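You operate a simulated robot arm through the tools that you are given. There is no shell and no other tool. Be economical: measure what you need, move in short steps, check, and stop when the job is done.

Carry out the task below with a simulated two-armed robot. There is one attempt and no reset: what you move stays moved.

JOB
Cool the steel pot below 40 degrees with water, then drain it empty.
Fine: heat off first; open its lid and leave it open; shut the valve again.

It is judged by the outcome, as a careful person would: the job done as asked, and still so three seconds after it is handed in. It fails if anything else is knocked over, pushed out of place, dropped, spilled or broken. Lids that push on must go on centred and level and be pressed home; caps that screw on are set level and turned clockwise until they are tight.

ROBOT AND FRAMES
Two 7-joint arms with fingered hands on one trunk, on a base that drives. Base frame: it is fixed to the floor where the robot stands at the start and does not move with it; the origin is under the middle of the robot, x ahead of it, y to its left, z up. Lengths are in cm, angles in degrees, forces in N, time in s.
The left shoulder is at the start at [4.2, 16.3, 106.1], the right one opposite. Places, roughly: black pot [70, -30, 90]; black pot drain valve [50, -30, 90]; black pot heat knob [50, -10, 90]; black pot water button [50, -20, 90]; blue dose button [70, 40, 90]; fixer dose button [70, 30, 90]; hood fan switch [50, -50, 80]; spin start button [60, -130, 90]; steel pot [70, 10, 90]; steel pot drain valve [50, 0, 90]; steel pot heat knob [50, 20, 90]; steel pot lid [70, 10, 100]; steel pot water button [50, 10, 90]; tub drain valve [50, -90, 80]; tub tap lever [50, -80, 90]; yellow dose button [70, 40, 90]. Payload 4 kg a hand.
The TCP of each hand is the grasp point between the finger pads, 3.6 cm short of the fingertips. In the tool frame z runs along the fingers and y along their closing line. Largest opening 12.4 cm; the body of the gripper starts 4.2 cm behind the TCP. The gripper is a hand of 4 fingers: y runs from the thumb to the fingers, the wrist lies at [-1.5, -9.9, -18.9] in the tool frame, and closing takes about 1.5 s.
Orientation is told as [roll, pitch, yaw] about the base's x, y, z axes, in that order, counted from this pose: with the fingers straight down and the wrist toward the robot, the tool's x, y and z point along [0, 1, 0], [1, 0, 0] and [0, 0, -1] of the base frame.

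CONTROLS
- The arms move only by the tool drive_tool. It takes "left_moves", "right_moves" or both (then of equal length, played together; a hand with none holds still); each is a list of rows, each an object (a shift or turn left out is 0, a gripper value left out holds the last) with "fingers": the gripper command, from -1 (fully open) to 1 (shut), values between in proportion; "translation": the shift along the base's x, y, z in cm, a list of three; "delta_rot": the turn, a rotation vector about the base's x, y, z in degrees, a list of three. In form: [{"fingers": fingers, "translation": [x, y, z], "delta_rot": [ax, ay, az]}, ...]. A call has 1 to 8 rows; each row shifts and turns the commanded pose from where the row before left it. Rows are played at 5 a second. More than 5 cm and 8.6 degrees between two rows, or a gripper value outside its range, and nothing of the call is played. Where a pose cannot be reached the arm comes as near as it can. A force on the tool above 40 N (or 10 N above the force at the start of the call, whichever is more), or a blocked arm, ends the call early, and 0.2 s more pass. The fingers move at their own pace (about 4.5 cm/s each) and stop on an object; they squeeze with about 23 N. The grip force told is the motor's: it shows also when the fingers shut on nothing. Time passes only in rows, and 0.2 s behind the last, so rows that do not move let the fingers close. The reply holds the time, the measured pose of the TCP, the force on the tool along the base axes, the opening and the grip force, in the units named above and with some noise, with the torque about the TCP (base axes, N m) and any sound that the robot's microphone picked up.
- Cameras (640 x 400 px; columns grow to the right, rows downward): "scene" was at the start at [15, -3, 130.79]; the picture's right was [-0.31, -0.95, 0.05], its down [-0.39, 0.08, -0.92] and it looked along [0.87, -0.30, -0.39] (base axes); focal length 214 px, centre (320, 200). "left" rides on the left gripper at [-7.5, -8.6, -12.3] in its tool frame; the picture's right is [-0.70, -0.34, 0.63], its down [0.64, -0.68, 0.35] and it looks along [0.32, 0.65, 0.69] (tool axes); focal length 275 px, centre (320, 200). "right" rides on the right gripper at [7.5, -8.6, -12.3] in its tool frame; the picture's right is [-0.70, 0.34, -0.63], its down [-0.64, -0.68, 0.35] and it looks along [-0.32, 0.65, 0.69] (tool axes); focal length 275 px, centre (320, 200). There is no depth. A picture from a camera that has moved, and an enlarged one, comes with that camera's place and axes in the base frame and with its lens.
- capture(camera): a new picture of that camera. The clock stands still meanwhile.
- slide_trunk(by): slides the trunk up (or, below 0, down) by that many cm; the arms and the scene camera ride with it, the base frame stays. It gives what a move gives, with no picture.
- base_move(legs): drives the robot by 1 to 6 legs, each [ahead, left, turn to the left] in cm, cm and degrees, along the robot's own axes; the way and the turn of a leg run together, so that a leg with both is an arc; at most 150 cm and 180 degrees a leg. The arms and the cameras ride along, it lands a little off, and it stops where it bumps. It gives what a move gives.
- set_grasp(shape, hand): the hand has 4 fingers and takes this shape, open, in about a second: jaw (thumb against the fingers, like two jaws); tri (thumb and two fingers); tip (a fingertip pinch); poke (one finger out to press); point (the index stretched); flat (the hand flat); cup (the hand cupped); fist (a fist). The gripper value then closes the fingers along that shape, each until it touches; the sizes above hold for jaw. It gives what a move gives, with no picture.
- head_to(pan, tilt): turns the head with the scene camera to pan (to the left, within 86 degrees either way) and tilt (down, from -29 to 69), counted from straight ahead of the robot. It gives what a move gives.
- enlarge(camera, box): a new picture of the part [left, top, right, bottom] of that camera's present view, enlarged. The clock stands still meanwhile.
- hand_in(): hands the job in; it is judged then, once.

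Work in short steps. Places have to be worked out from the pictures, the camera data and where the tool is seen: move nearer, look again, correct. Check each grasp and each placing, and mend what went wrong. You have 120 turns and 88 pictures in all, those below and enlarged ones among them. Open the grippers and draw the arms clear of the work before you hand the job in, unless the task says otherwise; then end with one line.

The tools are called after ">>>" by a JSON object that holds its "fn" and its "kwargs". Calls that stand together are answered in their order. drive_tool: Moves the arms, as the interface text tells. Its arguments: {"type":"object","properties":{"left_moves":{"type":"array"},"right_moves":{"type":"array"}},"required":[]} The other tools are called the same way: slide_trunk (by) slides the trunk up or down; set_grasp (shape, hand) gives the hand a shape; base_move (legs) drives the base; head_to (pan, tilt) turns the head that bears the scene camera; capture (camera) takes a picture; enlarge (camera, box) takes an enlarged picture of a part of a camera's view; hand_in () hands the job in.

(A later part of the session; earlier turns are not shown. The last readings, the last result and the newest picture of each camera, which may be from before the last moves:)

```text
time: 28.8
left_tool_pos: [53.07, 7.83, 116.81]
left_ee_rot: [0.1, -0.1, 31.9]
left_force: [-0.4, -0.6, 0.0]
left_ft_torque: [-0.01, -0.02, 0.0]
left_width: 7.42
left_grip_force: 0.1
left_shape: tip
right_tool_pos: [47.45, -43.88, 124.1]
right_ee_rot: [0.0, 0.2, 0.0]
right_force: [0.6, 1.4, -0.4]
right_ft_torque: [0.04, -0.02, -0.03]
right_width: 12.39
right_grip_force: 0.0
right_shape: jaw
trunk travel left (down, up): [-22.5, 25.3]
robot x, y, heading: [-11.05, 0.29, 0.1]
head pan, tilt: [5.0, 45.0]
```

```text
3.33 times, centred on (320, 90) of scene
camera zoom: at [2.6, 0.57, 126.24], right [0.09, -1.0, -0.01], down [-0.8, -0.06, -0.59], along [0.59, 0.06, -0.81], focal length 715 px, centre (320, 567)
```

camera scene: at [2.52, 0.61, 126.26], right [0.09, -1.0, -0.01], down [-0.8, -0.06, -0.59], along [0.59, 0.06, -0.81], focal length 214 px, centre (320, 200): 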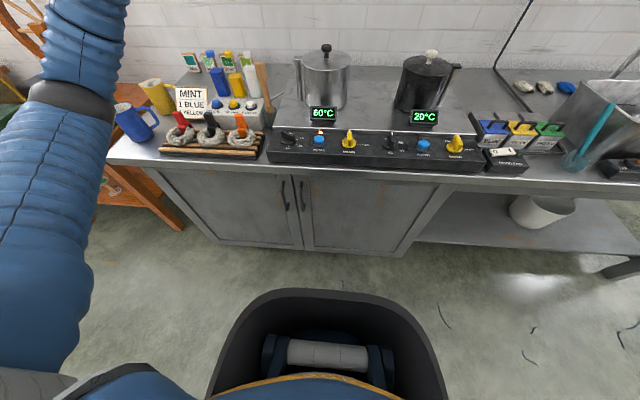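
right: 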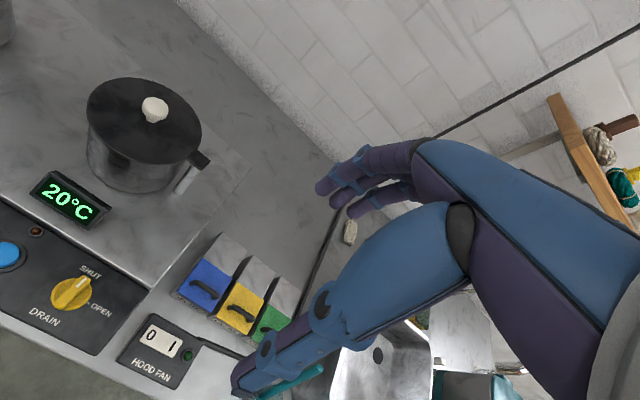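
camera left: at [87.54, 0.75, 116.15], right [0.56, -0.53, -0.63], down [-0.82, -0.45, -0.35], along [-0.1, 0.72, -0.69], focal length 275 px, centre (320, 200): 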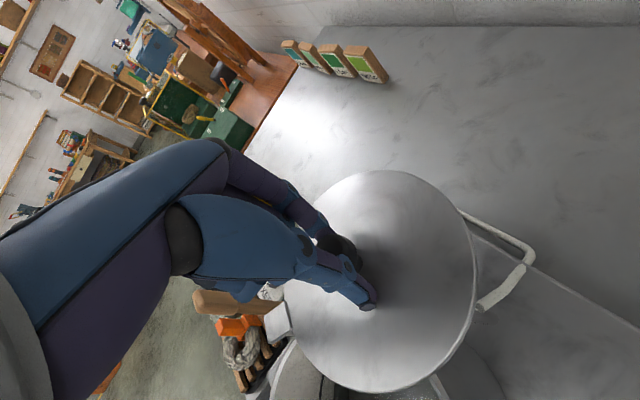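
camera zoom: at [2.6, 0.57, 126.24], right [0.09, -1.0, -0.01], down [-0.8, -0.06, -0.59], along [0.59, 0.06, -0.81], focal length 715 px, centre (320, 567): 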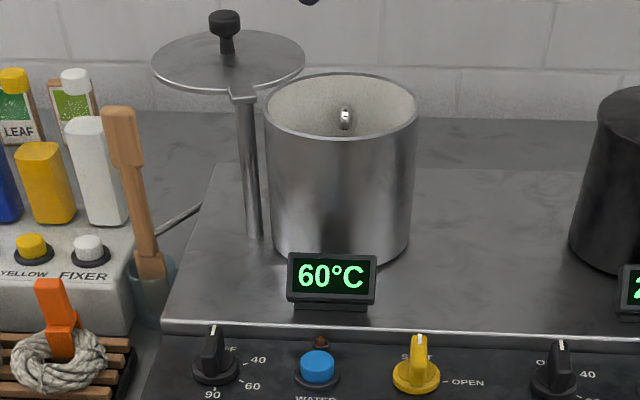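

Lid stays open. Now set the poke shape and square the hand above the water button.

>>> {"fn": "set_grasp", "kwargs": {"hand": "left", "shape": "poke"}}

>>> {"fn": "drive_tool", "kwargs": {"left_moves": [{"translation": [0, -0.6, -3], "delta_rot": [0, 0, -8]}, {"translation": [0, -0.6, -3], "delta_rot": [0, 0, -8]}, {"translation": [0, -0.6, -3], "delta_rot": [0, 0, -8]}, {"translation": [0, -0.4, -3], "delta_rot": [0, 0, -8]}, {"translation": [0, 0, -3]}]}}

>>> {"fn": "capture", "kwargs": {"camera": "left"}}

>>> {"fn": "enlarge", "kwargs": {"camera": "scene", "box": [230, 60, 410, 180]}}

```text
time: 29.7
left_tool_pos: [52.98, 7.8, 116.67]
left_ee_rot: [0.1, 0.0, 32.1]
left_force: [-0.1, 0.2, -0.1]
left_ft_torque: [0.0, -0.03, 0.01]
left_width: 0.02
left_grip_force: 0.1
left_shape: poke
right_tool_pos: [47.36, -43.8, 124.04]
right_ee_rot: [0.0, 0.0, 0.1]
right_force: [0.2, -0.8, -0.3]
right_ft_torque: [-0.01, -0.04, -0.01]
right_width: 12.37
right_grip_force: 0.1
right_shape: jaw
trunk travel left (down, up): [-22.5, 25.3]
robot x, y, heading: [-11.17, 0.12, -0.1]
head pan, tilt: [5.0, 45.0]
```

```text
time: 30.9
left_tool_pos: [53.04, 5.65, 101.82]
left_ee_rot: [0.0, 0.0, -0.1]
left_force: [0.2, -0.6, -0.2]
left_ft_torque: [-0.01, -0.01, -0.02]
left_width: 0.01
left_grip_force: 0.2
left_shape: poke
right_tool_pos: [47.44, -43.7, 123.97]
right_ee_rot: [0.0, 0.0, -0.1]
right_force: [-0.5, 0.4, -0.4]
right_ft_torque: [0.01, 0.0, 0.02]
right_width: 12.38
right_grip_force: 0.1
right_shape: jaw
trunk travel left (down, up): [-22.5, 25.3]
robot x, y, heading: [-11.0, 0.02, -0.0]
head pan, tilt: [5.0, 45.0]
```

```text
52 pictures are left
camera left: at [44.51, -1.69, 114.11], right [-0.34, -0.7, -0.63], down [-0.68, 0.65, -0.35], along [0.65, 0.31, -0.69], focal length 275 px, centre (320, 200)
```

left: 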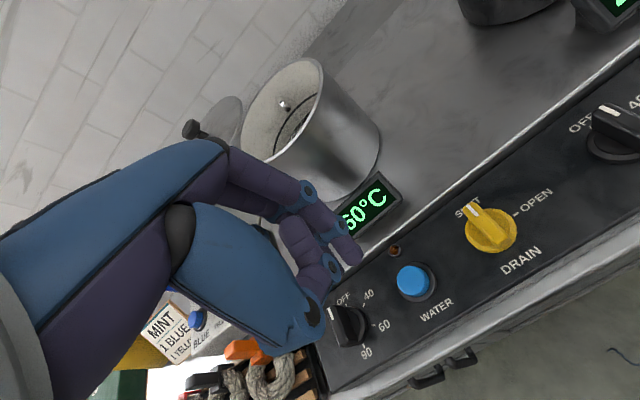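

```text
3.33 times, centred on (320, 120) of scene
camera zoom: at [2.59, 0.61, 126.25], right [0.09, -1.0, -0.01], down [-0.8, -0.06, -0.59], along [0.59, 0.06, -0.81], focal length 715 px, centre (320, 467)
```

zoom: 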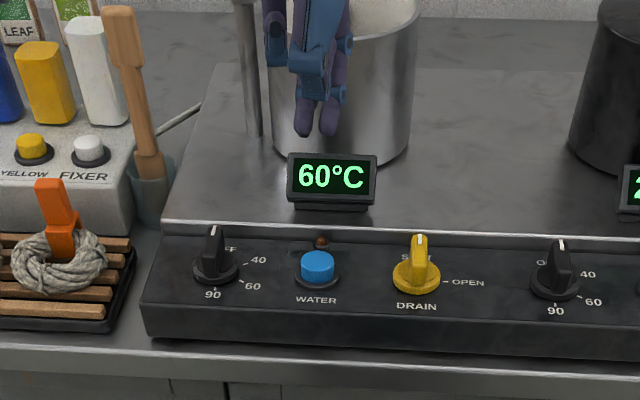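

>>> {"fn": "enlarge", "kwargs": {"camera": "left", "box": [220, 140, 440, 360]}}

>>> {"fn": "enlarge", "kwargs": {"camera": "scene", "box": [290, 50, 350, 110]}}

```text
1.82 times, centred on (330, 250) of left
camera zoom: at [44.51, -1.69, 114.11], right [-0.34, -0.7, -0.63], down [-0.68, 0.65, -0.35], along [0.65, 0.31, -0.69], focal length 500 px, centre (302, 109)
```

zoom: 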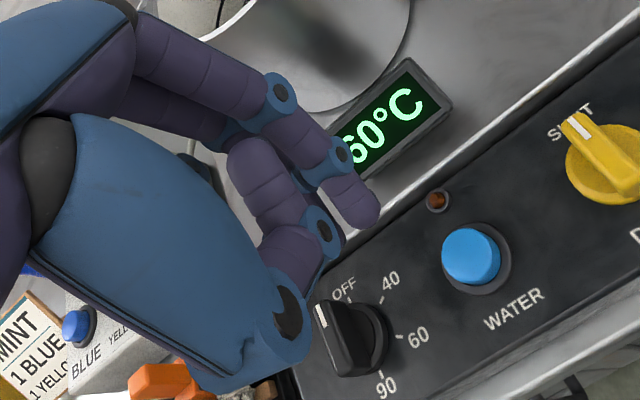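

```text
6.67 times, centred on (320, 80) of scene
camera zoom: at [2.59, 0.61, 126.25], right [0.09, -1.0, -0.01], down [-0.8, -0.06, -0.59], along [0.59, 0.06, -0.81], focal length 1430 px, centre (320, 1000)
```

zoom: 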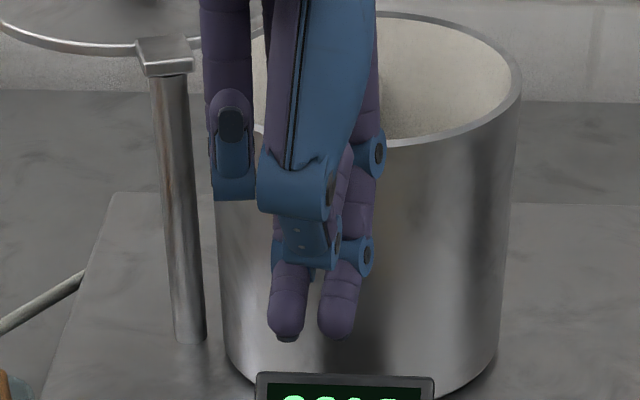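

Two finger tips flank the tool axis (±0.9 cm) at about 3.6 cm below the TCP, which suits the button at (53.2, 5.5, 87). Descend to just above it.

>>> {"fn": "drive_tool", "kwargs": {"left_moves": [{"translation": [0.1, 0.1, -4]}, {"translation": [0, 0, -4]}, {"translation": [0, 0, -2]}]}}

>>> {"fn": "enlarge", "kwargs": {"camera": "left", "box": [220, 140, 440, 360]}}

>>> {"fn": "enlarge", "kwargs": {"camera": "scene", "box": [270, 30, 390, 150]}}

```text
time: 31.7
left_tool_pos: [53.13, 5.73, 91.95]
left_ee_rot: [0.0, 0.0, 0.0]
left_force: [0.3, -0.5, -0.3]
left_ft_torque: [0.0, -0.02, -0.01]
left_width: 0.0
left_grip_force: 0.0
left_shape: poke
right_tool_pos: [47.46, -43.82, 124.11]
right_ee_rot: [-0.1, 0.0, 0.0]
right_force: [0.1, 0.0, -0.6]
right_ft_torque: [0.01, -0.01, 0.02]
right_width: 12.39
right_grip_force: 0.0
right_shape: jaw
trunk travel left (down, up): [-22.5, 25.3]
robot x, y, heading: [-11.33, 0.13, 0.1]
head pan, tilt: [5.0, 45.0]
```

```text
1.82 times, centred on (330, 250) of left
camera zoom: at [44.72, -1.67, 104.2], right [-0.34, -0.7, -0.63], down [-0.68, 0.64, -0.35], along [0.65, 0.32, -0.69], focal length 500 px, centre (302, 109)
```

zoom: 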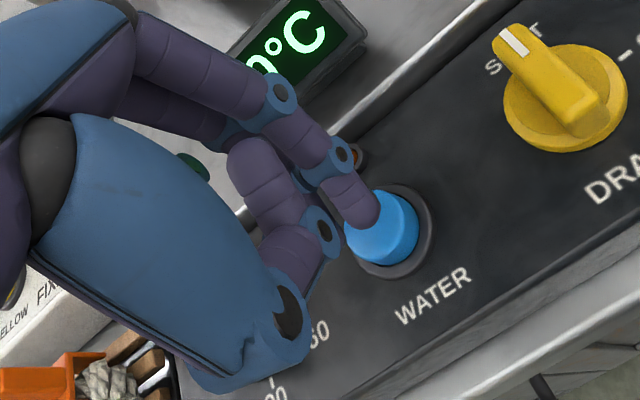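

```text
3.33 times, centred on (330, 90) of scene
camera zoom: at [2.56, 0.62, 126.26], right [0.09, -1.0, -0.01], down [-0.8, -0.06, -0.59], along [0.59, 0.06, -0.81], focal length 715 px, centre (287, 567)
```

zoom: 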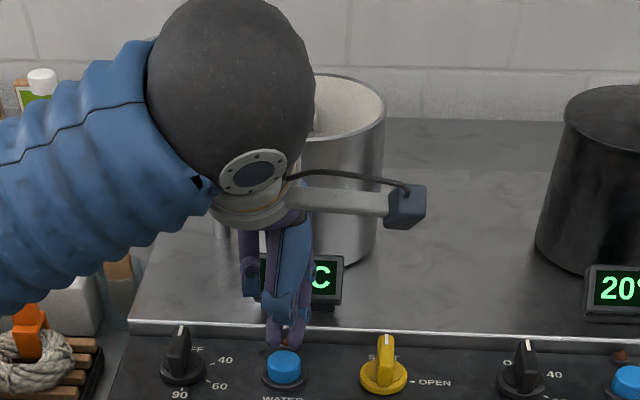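

Tips look about 0.6 cm too far in +x; shift back and press gently in small steps.

>>> {"fn": "drive_tool", "kwargs": {"left_moves": [{"translation": [-0.6, 0, -0.5]}, {"translation": [0, 0, -0.4]}, {"translation": [0, 0, -0.4]}, {"translation": [0, 0, -0.3]}]}}

>>> {"fn": "enlarge", "kwargs": {"camera": "left", "box": [220, 140, 440, 360]}}

>>> {"fn": "enlarge", "kwargs": {"camera": "scene", "box": [270, 30, 390, 150]}}

```text
time: 32.7
left_tool_pos: [52.58, 5.63, 90.33]
left_ee_rot: [0.0, 0.0, 0.0]
left_force: [0.4, 1.2, -0.5]
left_ft_torque: [0.01, 0.02, -0.01]
left_width: 0.0
left_grip_force: 0.0
left_shape: poke
right_tool_pos: [47.4, -43.8, 124.06]
right_ee_rot: [0.0, 0.0, 0.1]
right_force: [0.2, 0.3, -0.5]
right_ft_torque: [0.0, -0.02, 0.02]
right_width: 12.37
right_grip_force: 0.1
right_shape: jaw
trunk travel left (down, up): [-22.5, 25.3]
robot x, y, heading: [-10.94, 0.06, -0.2]
head pan, tilt: [5.0, 45.0]
```

```text
1.82 times, centred on (330, 250) of left
camera zoom: at [44.09, -1.72, 102.64], right [-0.34, -0.7, -0.63], down [-0.68, 0.64, -0.35], along [0.65, 0.32, -0.69], focal length 500 px, centre (302, 109)
```

zoom: 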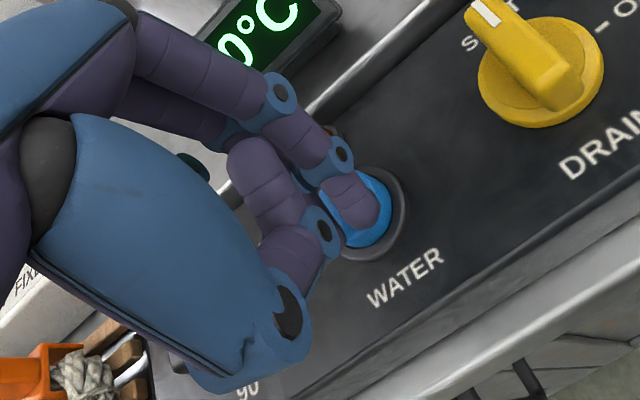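

```text
3.33 times, centred on (330, 90) of scene
camera zoom: at [2.53, 0.6, 126.26], right [0.09, -1.0, -0.01], down [-0.8, -0.06, -0.59], along [0.59, 0.06, -0.81], focal length 715 px, centre (287, 567)
```

zoom: 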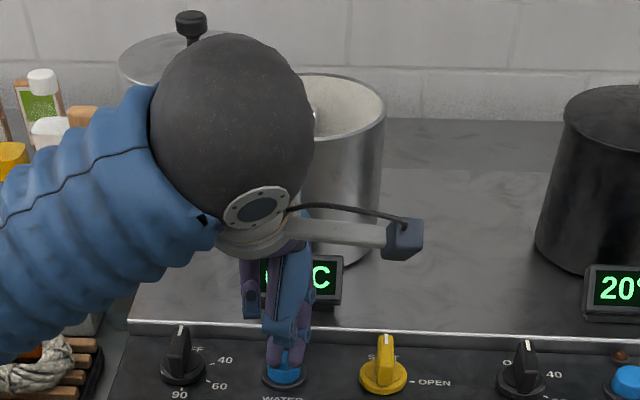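

Almost in contact; press a bit further.

>>> {"fn": "drive_tool", "kwargs": {"left_moves": [{"translation": [0, 0, -0.3]}, {"translation": [0, 0, -0.2]}]}}

>>> {"fn": "enlarge", "kwargs": {"camera": "left", "box": [180, 20, 500, 340]}}

```text
time: 33.3
left_tool_pos: [52.47, 5.85, 89.77]
left_ee_rot: [0.1, -0.1, 0.0]
left_force: [-1.7, -0.8, 0.2]
left_ft_torque: [-0.01, 0.03, -0.01]
left_width: 0.0
left_grip_force: 0.1
left_shape: poke
right_tool_pos: [47.36, -43.72, 124.08]
right_ee_rot: [0.0, -0.1, 0.1]
right_force: [1.3, -0.7, 0.1]
right_ft_torque: [0.01, -0.01, -0.01]
right_width: 12.35
right_grip_force: 0.0
right_shape: jaw
trunk travel left (down, up): [-22.5, 25.3]
robot x, y, heading: [-11.11, -0.33, 0.1]
head pan, tilt: [5.0, 45.0]
```

```text
1.25 times, centred on (340, 180) of left
camera zoom: at [44.09, -1.67, 102.09], right [-0.34, -0.7, -0.63], down [-0.68, 0.64, -0.35], along [0.65, 0.32, -0.69], focal length 344 px, centre (295, 225)
```

zoom: 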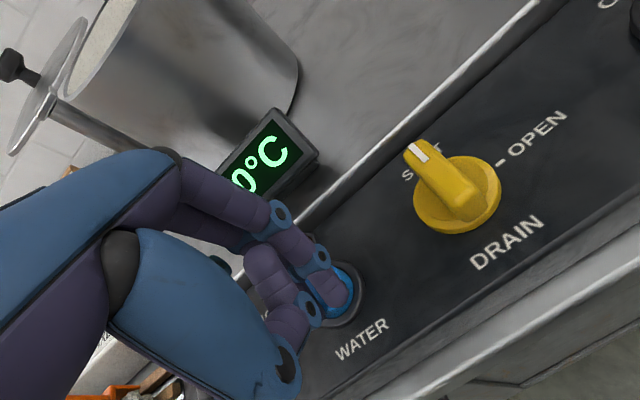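

>>> {"fn": "drive_tool", "kwargs": {"left_moves": [{"translation": [0, 0, -0.3]}, {"translation": [0, 0, -0.2]}]}}

```text
time: 33.9
left_tool_pos: [52.5, 5.75, 89.28]
left_ee_rot: [0.0, 0.0, 0.0]
left_force: [-2.3, -1.2, 2.7]
left_ft_torque: [-0.03, 0.05, 0.0]
left_width: 0.01
left_grip_force: 0.1
left_shape: poke
right_tool_pos: [47.31, -43.8, 124.11]
right_ee_rot: [-0.1, 0.0, 0.0]
right_force: [0.2, 0.0, -0.2]
right_ft_torque: [-0.03, 0.03, 0.03]
right_width: 12.35
right_grip_force: 0.0
right_shape: jaw
trunk travel left (down, up): [-22.5, 25.3]
robot x, y, heading: [-10.64, -0.08, 0.1]
head pan, tilt: [5.0, 45.0]
heard: click
```

A click: the button was pressed. Check the pot interior at once.

>>> {"fn": "enlarge", "kwargs": {"camera": "scene", "box": [270, 30, 390, 150]}}

```text
3.33 times, centred on (330, 90) of scene
camera zoom: at [2.51, 0.59, 126.27], right [0.09, -1.0, -0.01], down [-0.8, -0.06, -0.59], along [0.59, 0.06, -0.81], focal length 715 px, centre (287, 567)
```

zoom: 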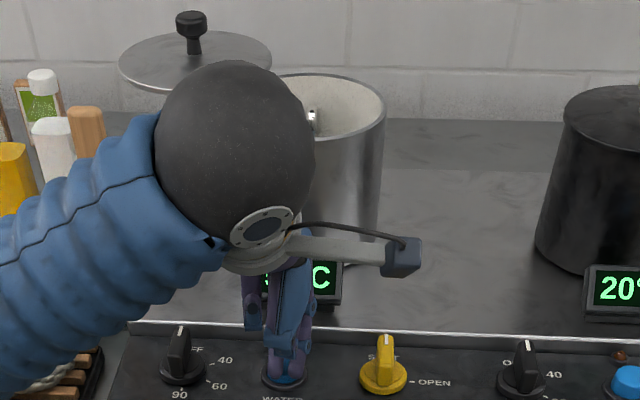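

Lift off to see the display and whether the water keeps running.

>>> {"fn": "drive_tool", "kwargs": {"left_moves": [{"translation": [0, 0, 4]}, {"translation": [0, 0, 5]}, {"translation": [-2, 4, 1]}]}}

>>> {"fn": "enlarge", "kwargs": {"camera": "scene", "box": [270, 30, 390, 150]}}

>>> {"fn": "capture", "kwargs": {"camera": "left"}}

```text
time: 34.7
left_tool_pos: [50.36, 9.84, 99.23]
left_ee_rot: [-0.1, 0.1, 0.0]
left_force: [-0.3, 0.1, -0.4]
left_ft_torque: [-0.01, 0.01, 0.02]
left_width: 0.0
left_grip_force: 0.1
left_shape: poke
right_tool_pos: [47.22, -43.63, 124.15]
right_ee_rot: [-0.1, 0.0, 0.0]
right_force: [0.2, 0.2, -0.5]
right_ft_torque: [-0.03, -0.03, 0.02]
right_width: 12.36
right_grip_force: 0.0
right_shape: jaw
trunk travel left (down, up): [-22.5, 25.3]
robot x, y, heading: [-10.87, -0.2, -0.0]
head pan, tilt: [5.0, 45.0]
```

```text
3.33 times, centred on (330, 90) of scene
camera zoom: at [2.48, 0.76, 126.27], right [0.09, -1.0, -0.01], down [-0.8, -0.06, -0.59], along [0.59, 0.06, -0.81], focal length 715 px, centre (287, 567)
```

zoom: 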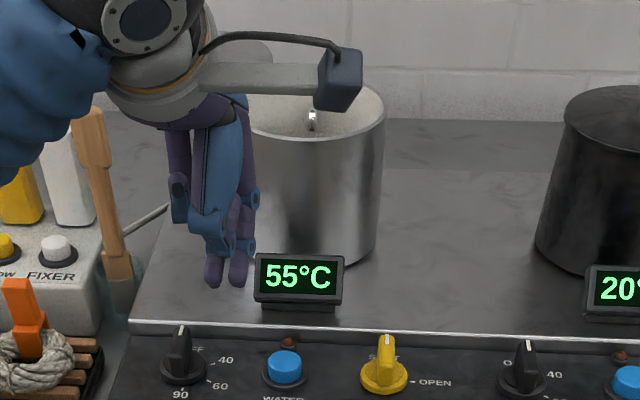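

```text
41 pictures are left
camera left: at [41.89, 2.44, 111.5], right [-0.34, -0.7, -0.63], down [-0.68, 0.64, -0.35], along [0.65, 0.31, -0.69], focal length 275 px, centre (320, 200)
```

left: 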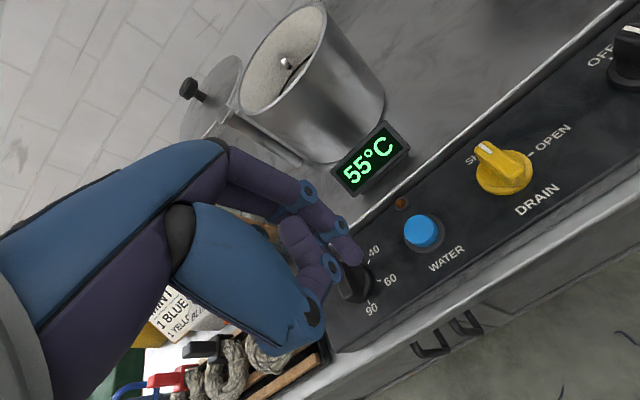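

Already 55°C. Wait a moment to learn whether water still runs on its own.

>>> {"fn": "drive_tool", "kwargs": {"left_moves": [{}, {}, {}]}}

>>> {"fn": "enlarge", "kwargs": {"camera": "scene", "box": [270, 30, 390, 150]}}

```text
time: 35.5
left_tool_pos: [50.37, 9.86, 99.13]
left_ee_rot: [0.0, 0.0, -0.1]
left_force: [-0.9, -0.1, 0.1]
left_ft_torque: [-0.01, 0.02, -0.01]
left_width: 0.0
left_grip_force: 0.1
left_shape: poke
right_tool_pos: [47.33, -43.75, 124.13]
right_ee_rot: [0.0, -0.1, 0.0]
right_force: [0.0, -0.4, -0.3]
right_ft_torque: [-0.03, -0.04, 0.02]
right_width: 12.37
right_grip_force: 0.0
right_shape: jaw
trunk travel left (down, up): [-22.5, 25.3]
robot x, y, heading: [-11.37, 0.3, -0.2]
head pan, tilt: [5.0, 45.0]
```

```text
3.33 times, centred on (330, 90) of scene
camera zoom: at [2.52, 0.64, 126.26], right [0.09, -1.0, -0.01], down [-0.8, -0.06, -0.59], along [0.59, 0.06, -0.81], focal length 715 px, centre (287, 567)
```

zoom: 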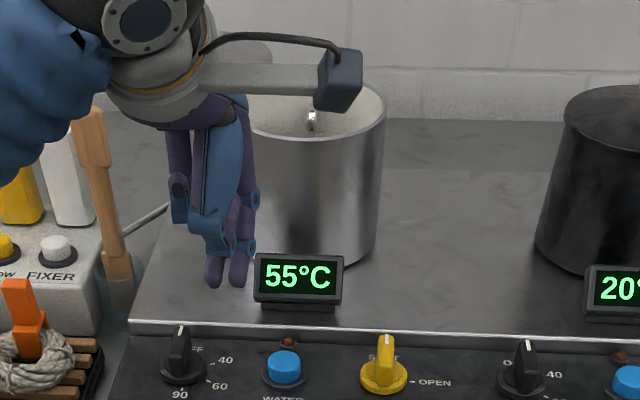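

Hold-to-run: it stays at 55°C. Press again and hold for about 1 s, then view the level while pressed.

>>> {"fn": "drive_tool", "kwargs": {"left_moves": [{"translation": [2.1, -4.1, -1]}, {"translation": [0, 0, -4]}, {"translation": [0, 0, -4]}, {"translation": [0, 0, -0.9]}, {}, {}, {}, {}]}}

>>> {"fn": "enlarge", "kwargs": {"camera": "scene", "box": [270, 30, 390, 150]}}

```text
time: 37.3
left_tool_pos: [52.56, 5.7, 89.33]
left_ee_rot: [0.0, 0.0, 0.0]
left_force: [-0.7, -1.4, 2.3]
left_ft_torque: [-0.05, 0.07, 0.03]
left_width: 0.0
left_grip_force: 0.0
left_shape: poke
right_tool_pos: [47.34, -43.8, 124.13]
right_ee_rot: [0.0, 0.0, 0.0]
right_force: [-0.4, 1.0, 0.6]
right_ft_torque: [0.0, 0.0, -0.01]
right_width: 12.36
right_grip_force: 0.0
right_shape: jaw
trunk travel left (down, up): [-22.5, 25.3]
robot x, y, heading: [-10.98, 0.07, -0.2]
head pan, tilt: [5.0, 45.0]
heard: click
```

```text
3.33 times, centred on (330, 90) of scene
camera zoom: at [2.51, 0.59, 126.27], right [0.09, -1.0, -0.01], down [-0.8, -0.06, -0.59], along [0.59, 0.06, -0.81], focal length 715 px, centre (287, 567)
```

zoom: 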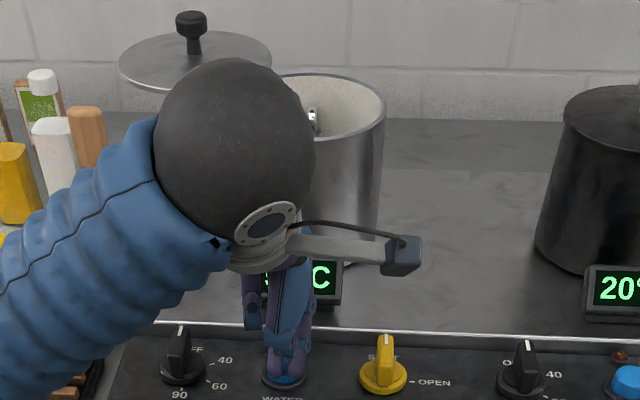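

No water near the rim. Hold about 1 s longer, then lift and look.

>>> {"fn": "drive_tool", "kwargs": {"left_moves": [{}, {}, {}, {}, {}, {"translation": [0, 0, 4]}, {"translation": [0, 0, 5]}, {"translation": [-2, 4, 1]}]}}

>>> {"fn": "enlarge", "kwargs": {"camera": "scene", "box": [270, 30, 390, 150]}}

>>> {"fn": "enlarge", "kwargs": {"camera": "left", "box": [220, 0, 400, 160]}}

```text
time: 39.1
left_tool_pos: [50.61, 9.71, 99.39]
left_ee_rot: [0.0, 0.0, 0.0]
left_force: [0.0, 1.1, 0.5]
left_ft_torque: [-0.01, -0.02, -0.01]
left_width: 0.03
left_grip_force: 0.0
left_shape: poke
right_tool_pos: [47.2, -43.53, 124.13]
right_ee_rot: [0.0, 0.1, -0.1]
right_force: [1.1, 0.1, 0.2]
right_ft_torque: [-0.05, -0.01, 0.0]
right_width: 12.37
right_grip_force: 0.0
right_shape: jaw
trunk travel left (down, up): [-22.5, 25.3]
robot x, y, heading: [-11.14, 0.06, -0.1]
head pan, tilt: [5.0, 45.0]
```

```text
3.33 times, centred on (330, 90) of scene
camera zoom: at [2.48, 0.77, 126.26], right [0.09, -1.0, -0.01], down [-0.8, -0.06, -0.59], along [0.59, 0.06, -0.81], focal length 715 px, centre (287, 567)
```

zoom: 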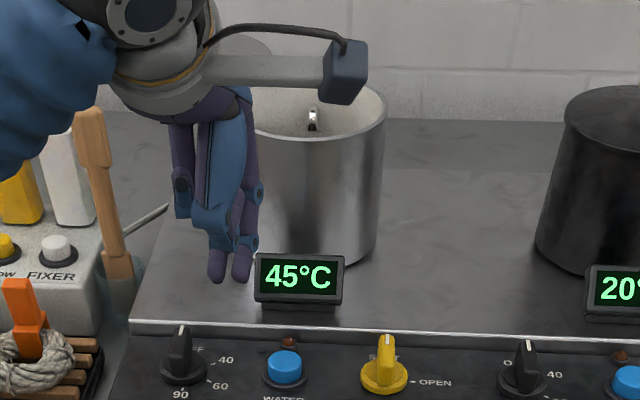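

```text
2.50 times, centred on (310, 80) of left
camera zoom: at [42.1, 2.23, 111.75], right [-0.34, -0.7, -0.63], down [-0.68, 0.64, -0.35], along [0.65, 0.31, -0.69], focal length 688 px, centre (345, 500)
```

zoom: 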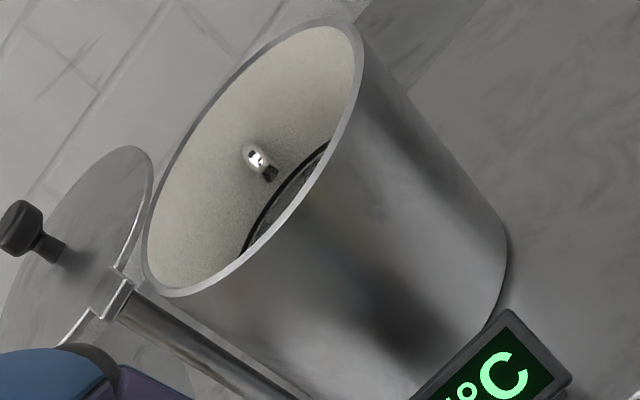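

45°C, with the water about 6 cm below the rim; plenty of room. Press again for about 3 s.

>>> {"fn": "drive_tool", "kwargs": {"left_moves": [{"translation": [2, -4, -1.2]}, {"translation": [0, 0, -4]}, {"translation": [0, 0, -4]}, {"translation": [0, 0, -0.9]}, {}, {}, {}, {}]}}

>>> {"fn": "drive_tool", "kwargs": {"left_moves": [{}, {}, {}, {}, {}, {"translation": [0, 0, 4]}, {"translation": [0, 0, 5]}, {"translation": [-2, 4, 1]}]}}

>>> {"fn": "enlarge", "kwargs": {"camera": "scene", "box": [270, 30, 390, 150]}}

>>> {"fn": "enlarge", "kwargs": {"camera": "left", "box": [220, 0, 400, 160]}}

```text
time: 40.9
left_tool_pos: [52.66, 5.57, 89.17]
left_ee_rot: [0.0, 0.0, 0.1]
left_force: [-0.4, 0.2, 2.7]
left_ft_torque: [0.01, -0.01, -0.01]
left_width: 0.0
left_grip_force: 0.1
left_shape: poke
right_tool_pos: [47.32, -43.84, 124.11]
right_ee_rot: [0.1, 0.0, 0.0]
right_force: [0.8, 0.3, 0.1]
right_ft_torque: [0.01, 0.0, 0.02]
right_width: 12.35
right_grip_force: 0.0
right_shape: jaw
trunk travel left (down, up): [-22.5, 25.3]
robot x, y, heading: [-10.65, -0.14, 0.4]
head pan, tilt: [5.0, 45.0]
heard: click
```

```text
time: 42.7
left_tool_pos: [50.62, 9.77, 99.35]
left_ee_rot: [-0.1, 0.1, 0.0]
left_force: [-1.0, 0.2, -0.4]
left_ft_torque: [-0.04, -0.02, -0.03]
left_width: 0.0
left_grip_force: 0.1
left_shape: poke
right_tool_pos: [47.25, -43.67, 124.18]
right_ee_rot: [-0.1, -0.1, -0.1]
right_force: [0.2, -0.3, 0.7]
right_ft_torque: [-0.01, -0.01, 0.02]
right_width: 12.39
right_grip_force: 0.0
right_shape: jaw
trunk travel left (down, up): [-22.5, 25.3]
robot x, y, heading: [-10.91, 0.01, -0.0]
head pan, tilt: [5.0, 45.0]
```

```text
3.33 times, centred on (330, 90) of scene
camera zoom: at [2.48, 0.78, 126.27], right [0.09, -1.0, -0.01], down [-0.8, -0.06, -0.59], along [0.59, 0.06, -0.81], focal length 715 px, centre (287, 567)
```

zoom: 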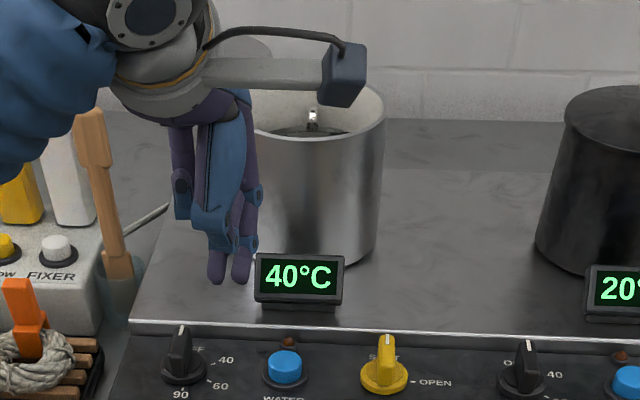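

```text
2.50 times, centred on (310, 80) of left
camera zoom: at [42.15, 2.3, 111.62], right [-0.34, -0.7, -0.63], down [-0.68, 0.64, -0.35], along [0.65, 0.31, -0.69], focal length 688 px, centre (345, 500)
```

zoom: 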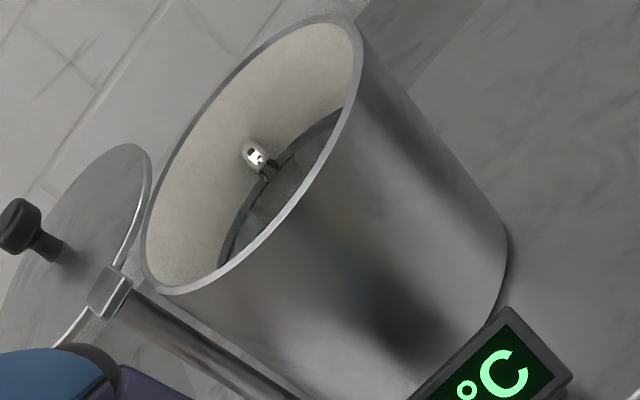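

40°C, and still about 5 cm of freeboard. One more press of the same length for margin.

>>> {"fn": "drive_tool", "kwargs": {"left_moves": [{"translation": [2, -4, -1.2]}, {"translation": [0, 0, -4]}, {"translation": [0, 0, -4]}, {"translation": [0, 0, -0.9]}, {}, {}, {}, {}]}}

>>> {"fn": "drive_tool", "kwargs": {"left_moves": [{}, {}, {}, {}, {}, {"translation": [0, 0, 4]}, {"translation": [0, 0, 5]}, {"translation": [-2, 4, 1]}]}}

>>> {"fn": "enlarge", "kwargs": {"camera": "scene", "box": [270, 30, 390, 150]}}

```text
time: 44.5
left_tool_pos: [52.7, 5.54, 89.33]
left_ee_rot: [-0.1, -0.1, 0.0]
left_force: [-3.1, -1.3, 2.9]
left_ft_torque: [-0.12, 0.12, -0.03]
left_width: 0.02
left_grip_force: 0.0
left_shape: poke
right_tool_pos: [47.33, -43.87, 124.12]
right_ee_rot: [0.0, -0.1, 0.0]
right_force: [0.4, 0.1, -0.7]
right_ft_torque: [-0.02, 0.0, -0.04]
right_width: 12.38
right_grip_force: 0.1
right_shape: jaw
trunk travel left (down, up): [-22.5, 25.3]
robot x, y, heading: [-11.02, 0.4, 0.0]
head pan, tilt: [5.0, 45.0]
heard: click
```

```text
time: 46.3
left_tool_pos: [50.66, 9.74, 99.33]
left_ee_rot: [-0.1, 0.0, 0.0]
left_force: [-0.4, 0.8, -0.3]
left_ft_torque: [0.02, -0.02, -0.02]
left_width: 0.01
left_grip_force: 0.1
left_shape: poke
right_tool_pos: [47.23, -43.58, 124.13]
right_ee_rot: [-0.2, 0.0, -0.1]
right_force: [-0.3, -0.3, -0.3]
right_ft_torque: [0.0, -0.01, 0.03]
right_width: 12.36
right_grip_force: 0.0
right_shape: jaw
trunk travel left (down, up): [-22.5, 25.3]
robot x, y, heading: [-11.04, 0.06, 0.0]
head pan, tilt: [5.0, 45.0]
```

```text
3.33 times, centred on (330, 90) of scene
camera zoom: at [2.48, 0.77, 126.27], right [0.09, -1.0, -0.01], down [-0.8, -0.06, -0.59], along [0.59, 0.06, -0.81], focal length 715 px, centre (287, 567)
```

zoom: 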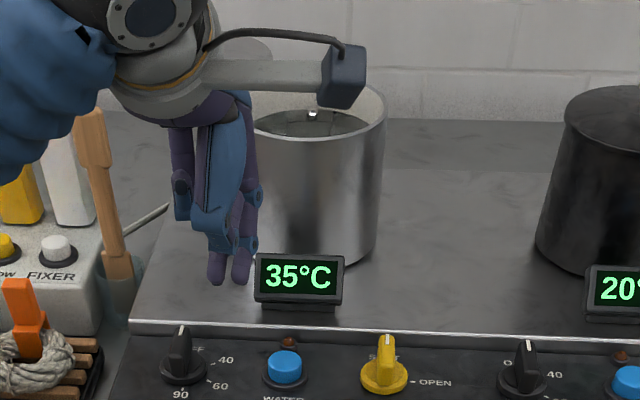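

35°C. Now the drain: the valve bar at about (53.5, -2.9) needs a 90° clockwise turn. Rise, set the pinch, yaw to +90 and hover there.

>>> {"fn": "drive_tool", "kwargs": {"left_moves": [{"translation": [0, -1.5, 4], "delta_rot": [0, 0, 8.5]}, {"translation": [0.5, -1.5, 3], "delta_rot": [0, 0, 8.5]}, {"translation": [0.5, -1.5, 0], "delta_rot": [0, 0, 8.5]}, {"translation": [0.5, -1.5, 0], "delta_rot": [0, 0, 8.5]}, {"translation": [0.5, -1.5, 0], "delta_rot": [0, 0, 8.5]}, {"translation": [0.5, -1.5, 0], "delta_rot": [0, 0, 8.5]}, {"translation": [0.4, -1.5, 0], "delta_rot": [0, 0, 8.5]}, {"translation": [0, -2, 0], "delta_rot": [0, 0, 8.5]}]}}

>>> {"fn": "set_grasp", "kwargs": {"hand": "left", "shape": "tip"}}

>>> {"fn": "drive_tool", "kwargs": {"left_moves": [{"fingers": 0.2, "translation": [0, 0, -1], "delta_rot": [0, 0, 8.5]}, {"translation": [0, 0, -1], "delta_rot": [0, 0, 8.5]}, {"translation": [0, 0, -2], "delta_rot": [0, 0, 5]}, {"translation": [0, 0, -2]}, {}, {}]}}

>>> {"fn": "capture", "kwargs": {"camera": "left"}}

>>> {"fn": "enlarge", "kwargs": {"camera": "scene", "box": [270, 60, 390, 180]}}

```text
time: 48.1
left_tool_pos: [53.59, -2.99, 106.19]
left_ee_rot: [-0.1, 0.0, 68.2]
left_force: [0.1, -0.2, 0.0]
left_ft_torque: [0.02, 0.0, 0.01]
left_width: 0.0
left_grip_force: 0.1
left_shape: poke
right_tool_pos: [47.43, -43.96, 124.01]
right_ee_rot: [0.1, 0.0, 0.0]
right_force: [0.1, -1.0, 1.1]
right_ft_torque: [0.02, -0.01, 0.04]
right_width: 12.38
right_grip_force: 0.0
right_shape: jaw
trunk travel left (down, up): [-22.5, 25.3]
robot x, y, heading: [-10.95, -0.26, -0.1]
head pan, tilt: [5.0, 45.0]
```

```text
time: 49.0
left_tool_pos: [53.57, -2.93, 106.12]
left_ee_rot: [0.0, 0.0, 67.9]
left_force: [0.7, -0.3, -0.5]
left_ft_torque: [-0.02, 0.0, -0.01]
left_width: 12.37
left_grip_force: 0.0
left_shape: tip
right_tool_pos: [47.38, -43.79, 124.01]
right_ee_rot: [0.0, 0.0, 0.0]
right_force: [0.3, 0.9, -1.1]
right_ft_torque: [0.0, 0.0, -0.02]
right_width: 12.37
right_grip_force: 0.1
right_shape: jaw
trunk travel left (down, up): [-22.5, 25.3]
robot x, y, heading: [-10.81, -0.09, 0.1]
head pan, tilt: [5.0, 45.0]
```

```text
time: 50.4
left_tool_pos: [53.66, -2.72, 100.0]
left_ee_rot: [0.0, 0.0, 90.1]
left_force: [-0.4, 0.1, -0.2]
left_ft_torque: [-0.02, -0.01, -0.02]
left_width: 5.12
left_grip_force: 0.0
left_shape: tip
right_tool_pos: [47.33, -43.86, 124.11]
right_ee_rot: [0.1, 0.0, -0.1]
right_force: [-0.4, -0.1, 0.4]
right_ft_torque: [-0.01, -0.02, -0.01]
right_width: 12.36
right_grip_force: 0.0
right_shape: jaw
trunk travel left (down, up): [-22.5, 25.3]
robot x, y, heading: [-10.96, -0.03, 0.1]
head pan, tilt: [5.0, 45.0]
```

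```text
33 pictures are left
camera left: at [61.16, -11.39, 112.34], right [0.7, -0.34, -0.63], down [-0.64, -0.68, -0.35], along [-0.32, 0.65, -0.69], focal length 275 px, centre (320, 200)
```

left: 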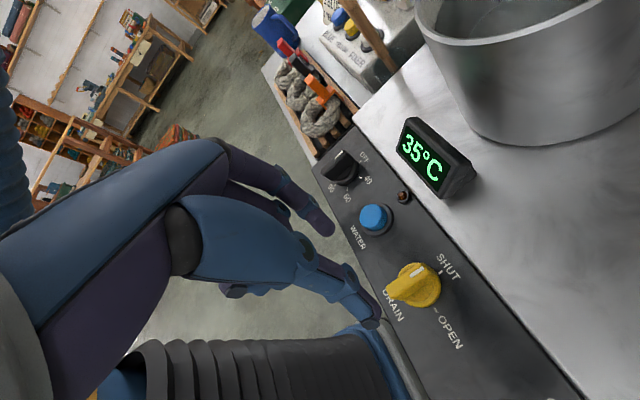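

```text
3.33 times, centred on (330, 120) of scene
camera zoom: at [2.55, 0.6, 126.26], right [0.09, -1.0, -0.01], down [-0.8, -0.06, -0.59], along [0.59, 0.06, -0.81], focal length 715 px, centre (287, 467)
```

zoom: 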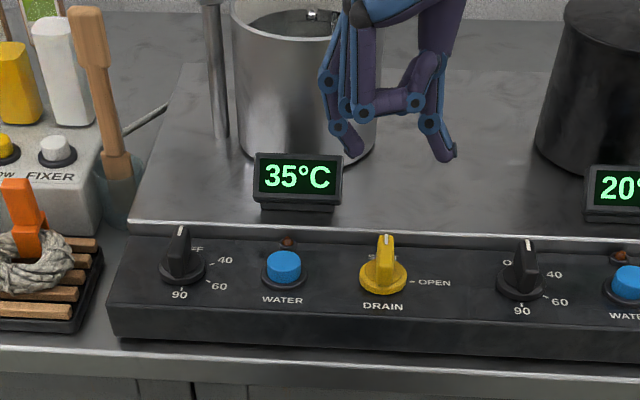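

Pose reached; valve centre estimated at (53.8, -3.05). Descend and straddle the bar.

>>> {"fn": "drive_tool", "kwargs": {"left_moves": [{"translation": [0.15, -0.3, -4]}, {"translation": [0, 0, -3]}, {"translation": [0, 0, -1.8]}]}}

>>> {"fn": "enlarge", "kwargs": {"camera": "left", "box": [240, 140, 480, 380]}}

```text
time: 51.2
left_tool_pos: [53.77, -3.22, 91.08]
left_ee_rot: [0.0, 0.0, 90.0]
left_force: [0.2, 0.0, -0.2]
left_ft_torque: [-0.02, 0.02, 0.01]
left_width: 5.12
left_grip_force: 0.0
left_shape: tip
right_tool_pos: [47.37, -43.7, 124.09]
right_ee_rot: [-0.1, 0.1, 0.2]
right_force: [0.8, -0.5, 0.1]
right_ft_torque: [0.02, 0.03, 0.0]
right_width: 12.37
right_grip_force: 0.0
right_shape: jaw
trunk travel left (down, up): [-22.5, 25.3]
robot x, y, heading: [-11.06, 0.12, 0.3]
head pan, tilt: [5.0, 45.0]
```

```text
1.67 times, centred on (360, 260) of left
camera zoom: at [61.33, -11.87, 103.42], right [0.7, -0.34, -0.63], down [-0.64, -0.68, -0.35], along [-0.32, 0.65, -0.69], focal length 459 px, centre (253, 100)
```

zoom: 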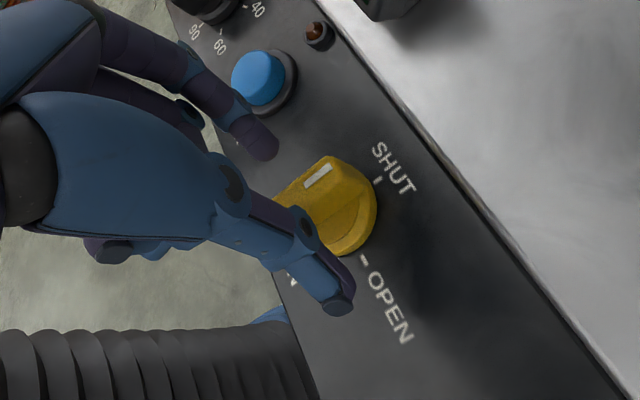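

>>> {"fn": "drive_tool", "kwargs": {"left_moves": [{"translation": [0.2, 0.1, -0.9]}, {"fingers": 1}, {}, {}, {}, {}, {}]}}

>>> {"fn": "enlarge", "kwargs": {"camera": "left", "box": [240, 140, 480, 380]}}

```text
time: 52.8
left_tool_pos: [53.91, -3.34, 90.2]
left_ee_rot: [-0.1, 0.1, 90.0]
left_force: [0.4, -0.9, 1.4]
left_ft_torque: [0.04, -0.02, -0.03]
left_width: 1.28
left_grip_force: 22.9
left_shape: tip
right_tool_pos: [47.36, -43.86, 124.1]
right_ee_rot: [0.0, 0.0, 0.0]
right_force: [0.2, 0.0, -0.4]
right_ft_torque: [0.01, -0.04, 0.01]
right_width: 12.38
right_grip_force: 0.1
right_shape: jaw
trunk travel left (down, up): [-22.5, 25.3]
robot x, y, heading: [-11.08, -0.01, 0.1]
head pan, tilt: [5.0, 45.0]
```

```text
1.67 times, centred on (360, 260) of left
camera zoom: at [61.49, -11.74, 102.61], right [0.7, -0.34, -0.63], down [-0.64, -0.68, -0.35], along [-0.32, 0.65, -0.69], focal length 459 px, centre (253, 100)
```

zoom: 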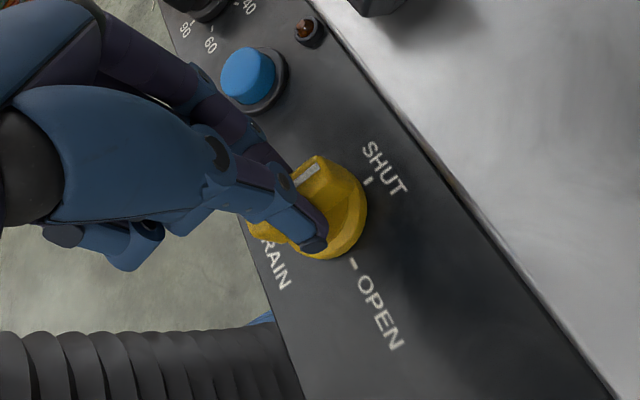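

Gripped (1.28 cm). Turn clockwise.

>>> {"fn": "drive_tool", "kwargs": {"left_moves": [{"delta_rot": [0, 0, -8]}, {"delta_rot": [0, 0, -8]}, {"delta_rot": [0, 0, -8]}, {"delta_rot": [0, 0, -8]}, {"delta_rot": [0, 0, -8]}, {"delta_rot": [0, 0, -8]}]}}

```text
time: 54.2
left_tool_pos: [53.79, -2.99, 90.46]
left_ee_rot: [0.0, 0.0, 41.9]
left_force: [-14.0, 1.8, -5.6]
left_ft_torque: [0.07, 0.32, 0.0]
left_width: 1.17
left_grip_force: 23.3
left_shape: tip
right_tool_pos: [47.37, -43.72, 124.1]
right_ee_rot: [0.0, 0.0, 0.1]
right_force: [-0.6, 0.4, -1.2]
right_ft_torque: [-0.01, 0.03, 0.0]
right_width: 12.38
right_grip_force: 0.0
right_shape: jaw
trunk travel left (down, up): [-22.5, 25.3]
robot x, y, heading: [-10.97, -0.16, -0.1]
head pan, tilt: [5.0, 45.0]
```

Force is toward -x, so I shift 0.3 cm that way while finishing the turn.

>>> {"fn": "drive_tool", "kwargs": {"left_moves": [{"translation": [-0.15, 0, 0], "delta_rot": [0, 0, -8]}, {"translation": [-0.15, 0, 0], "delta_rot": [0, 0, -8]}, {"delta_rot": [0, 0, -8]}, {"delta_rot": [0, 0, -8]}, {"delta_rot": [0, 0, -8]}, {"delta_rot": [0, 0, -2]}, {}]}}

>>> {"fn": "enlarge", "kwargs": {"camera": "left", "box": [240, 140, 480, 380]}}

>>> {"fn": "enlarge", "kwargs": {"camera": "scene", "box": [270, 60, 390, 180]}}

```text
time: 55.8
left_tool_pos: [53.69, -2.94, 90.43]
left_ee_rot: [0.0, 0.1, 0.0]
left_force: [-5.1, 10.0, -4.0]
left_ft_torque: [0.29, 0.11, 0.03]
left_width: 1.14
left_grip_force: 23.3
left_shape: tip
right_tool_pos: [47.33, -43.71, 124.12]
right_ee_rot: [0.1, 0.1, 0.0]
right_force: [0.1, 0.0, 0.0]
right_ft_torque: [0.04, -0.03, -0.02]
right_width: 12.38
right_grip_force: 0.1
right_shape: jaw
trunk travel left (down, up): [-22.5, 25.3]
robot x, y, heading: [-10.63, 0.4, 0.2]
head pan, tilt: [5.0, 45.0]
```

```text
1.67 times, centred on (360, 260) of left
camera zoom: at [45.2, -10.41, 102.71], right [-0.34, -0.7, -0.63], down [-0.68, 0.64, -0.35], along [0.65, 0.32, -0.69], focal length 459 px, centre (253, 100)
```

zoom: 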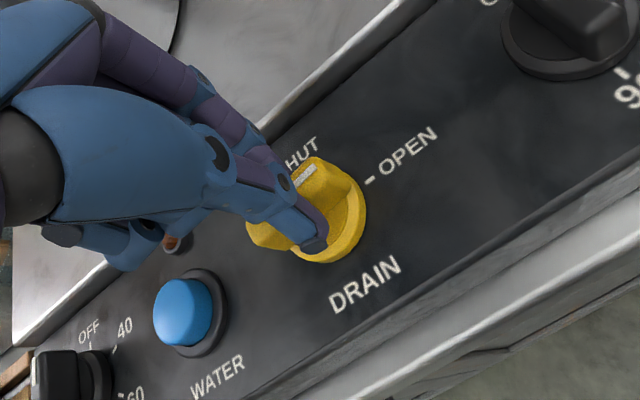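

```text
3.33 times, centred on (330, 120) of scene
camera zoom: at [2.52, 0.67, 126.26], right [0.09, -1.0, -0.01], down [-0.8, -0.06, -0.59], along [0.59, 0.06, -0.81], focal length 715 px, centre (287, 467)
```

zoom: 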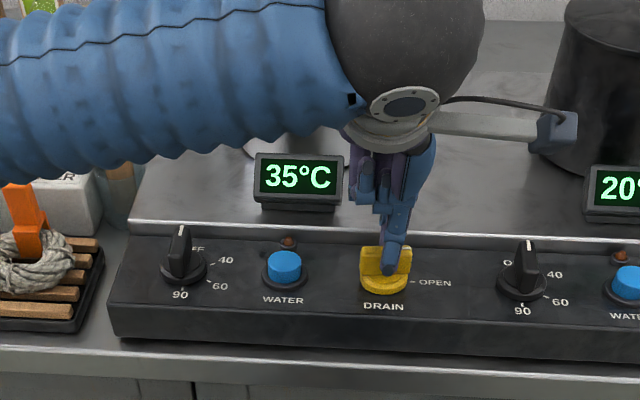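

Valve is at OPEN. Release, rise straight up to see the pot, and let it drain.

>>> {"fn": "drive_tool", "kwargs": {"left_moves": [{"fingers": 0.2}, {}, {}, {}, {"translation": [0, 0, 4]}, {"translation": [0, 0, 4]}, {"translation": [0, 0, 4]}, {"translation": [0, 0, 3]}]}}

>>> {"fn": "drive_tool", "kwargs": {"left_moves": [{}, {}, {}, {}, {}, {}, {}, {}]}}

>>> {"fn": "drive_tool", "kwargs": {"left_moves": [{}, {}, {}, {}, {}, {}, {}, {}]}}

>>> {"fn": "capture", "kwargs": {"camera": "left"}}

>>> {"fn": "capture", "kwargs": {"camera": "scene"}}

```text
time: 57.6
left_tool_pos: [53.71, -2.98, 105.39]
left_ee_rot: [0.0, 0.0, 0.0]
left_force: [-1.0, 0.5, 0.5]
left_ft_torque: [0.04, -0.03, -0.01]
left_width: 4.92
left_grip_force: 0.1
left_shape: tip
right_tool_pos: [47.25, -43.83, 124.19]
right_ee_rot: [0.0, -0.1, -0.1]
right_force: [-0.4, 0.0, 0.4]
right_ft_torque: [-0.02, 0.0, 0.0]
right_width: 12.38
right_grip_force: 0.2
right_shape: jaw
trunk travel left (down, up): [-22.5, 25.3]
robot x, y, heading: [-10.91, -0.04, 0.1]
head pan, tilt: [5.0, 45.0]
```

```text
time: 59.4
left_tool_pos: [53.76, -3.06, 105.21]
left_ee_rot: [0.0, 0.0, 0.0]
left_force: [-0.7, 0.8, 0.4]
left_ft_torque: [0.0, 0.03, 0.0]
left_width: 4.89
left_grip_force: 0.1
left_shape: tip
right_tool_pos: [47.29, -43.71, 124.12]
right_ee_rot: [0.0, 0.0, 0.0]
right_force: [-0.4, 0.8, 0.8]
right_ft_torque: [-0.04, 0.0, -0.01]
right_width: 12.37
right_grip_force: 0.0
right_shape: jaw
trunk travel left (down, up): [-22.5, 25.3]
robot x, y, heading: [-11.36, -0.03, 0.0]
head pan, tilt: [5.0, 45.0]
```

```text
time: 61.2
left_tool_pos: [53.77, -3.05, 105.41]
left_ee_rot: [0.0, 0.0, 0.1]
left_force: [-0.5, 0.4, -0.1]
left_ft_torque: [0.03, -0.05, 0.0]
left_width: 4.89
left_grip_force: 0.1
left_shape: tip
right_tool_pos: [47.34, -43.84, 124.11]
right_ee_rot: [0.1, 0.0, 0.1]
right_force: [0.6, 0.9, 0.0]
right_ft_torque: [-0.01, 0.0, -0.02]
right_width: 12.38
right_grip_force: 0.0
right_shape: jaw
trunk travel left (down, up): [-22.5, 25.3]
robot x, y, heading: [-11.07, 0.1, -0.1]
head pan, tilt: [5.0, 45.0]
```

```text
27 pictures are left
camera left: at [45.29, -10.48, 117.62], right [-0.34, -0.7, -0.63], down [-0.68, 0.64, -0.35], along [0.65, 0.32, -0.69], focal length 275 px, centre (320, 200)
```

left: 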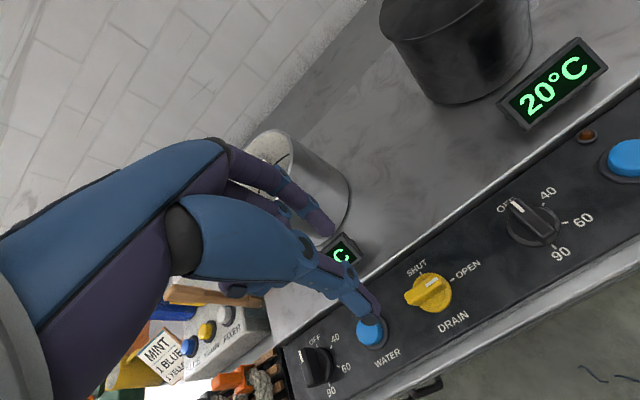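

```text
26 pictures are left
camera scene: at [2.53, 0.6, 126.26], right [0.09, -1.0, -0.01], down [-0.8, -0.06, -0.59], along [0.59, 0.06, -0.81], focal length 214 px, centre (320, 200)
```

scene: 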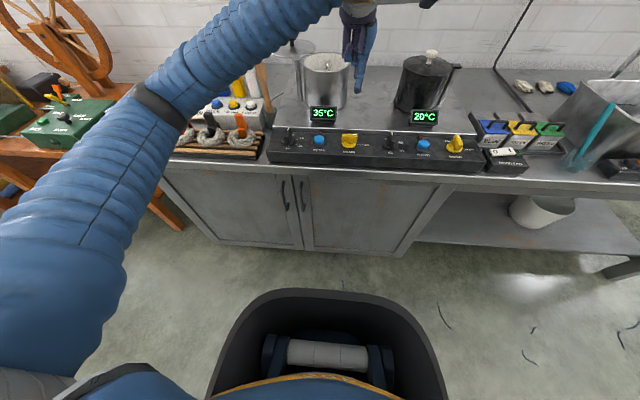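

Valve is open and the water is falling. Move the hand camera to look down into the pot while it drains.

>>> {"fn": "drive_tool", "kwargs": {"left_moves": [{"translation": [0, 0, 5]}, {"translation": [0, 0, 5]}, {"translation": [2.5, 2.3, 3]}, {"translation": [3, 2.9, 2]}, {"translation": [4, 2.5, 0]}, {"translation": [0, 1.5, 0]}, {}, {}]}}

>>> {"fn": "capture", "kwargs": {"camera": "left"}}

```text
time: 63.0
left_tool_pos: [63.46, 6.17, 120.27]
left_ee_rot: [0.0, -0.1, 0.0]
left_force: [-0.5, 0.0, -0.1]
left_ft_torque: [-0.01, -0.01, -0.01]
left_width: 4.92
left_grip_force: 0.0
left_shape: tip
right_tool_pos: [47.27, -43.81, 123.99]
right_ee_rot: [-0.1, -0.1, 0.0]
right_force: [-0.1, -0.2, 0.3]
right_ft_torque: [-0.04, 0.04, -0.01]
right_width: 12.37
right_grip_force: 0.2
right_shape: jaw
trunk travel left (down, up): [-22.5, 25.3]
robot x, y, heading: [-10.94, -0.3, 0.2]
head pan, tilt: [5.0, 45.0]
```

```text
25 pictures are left
camera left: at [54.9, -1.36, 132.61], right [-0.34, -0.7, -0.63], down [-0.68, 0.64, -0.35], along [0.65, 0.32, -0.69], focal length 275 px, centre (320, 200)
```

left: 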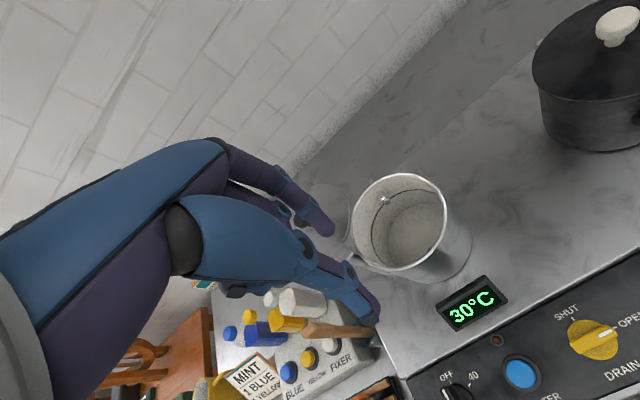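

>>> {"fn": "drive_tool", "kwargs": {"left_moves": [{}, {}, {}, {}, {}, {}, {}, {}]}}

>>> {"fn": "enlarge", "kwargs": {"camera": "left", "box": [330, 160, 480, 290]}}

```text
time: 64.8
left_tool_pos: [63.35, 6.1, 120.41]
left_ee_rot: [0.0, 0.0, 0.0]
left_force: [-0.1, -1.1, -0.2]
left_ft_torque: [0.0, 0.01, 0.01]
left_width: 4.94
left_grip_force: 0.0
left_shape: tip
right_tool_pos: [47.31, -43.64, 124.06]
right_ee_rot: [0.0, 0.0, 0.1]
right_force: [-0.4, 0.7, 0.1]
right_ft_torque: [0.01, 0.02, 0.03]
right_width: 12.36
right_grip_force: 0.1
right_shape: jaw
trunk travel left (down, up): [-22.5, 25.3]
robot x, y, heading: [-11.03, 0.17, 0.1]
head pan, tilt: [5.0, 45.0]
```

```text
3.08 times, centred on (405, 225) of left
camera zoom: at [54.92, -1.4, 132.59], right [-0.34, -0.7, -0.63], down [-0.68, 0.64, -0.35], along [0.65, 0.32, -0.69], focal length 847 px, centre (58, 123)
```

zoom: 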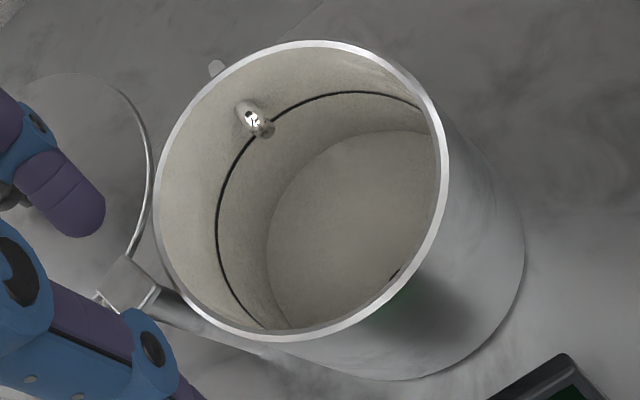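

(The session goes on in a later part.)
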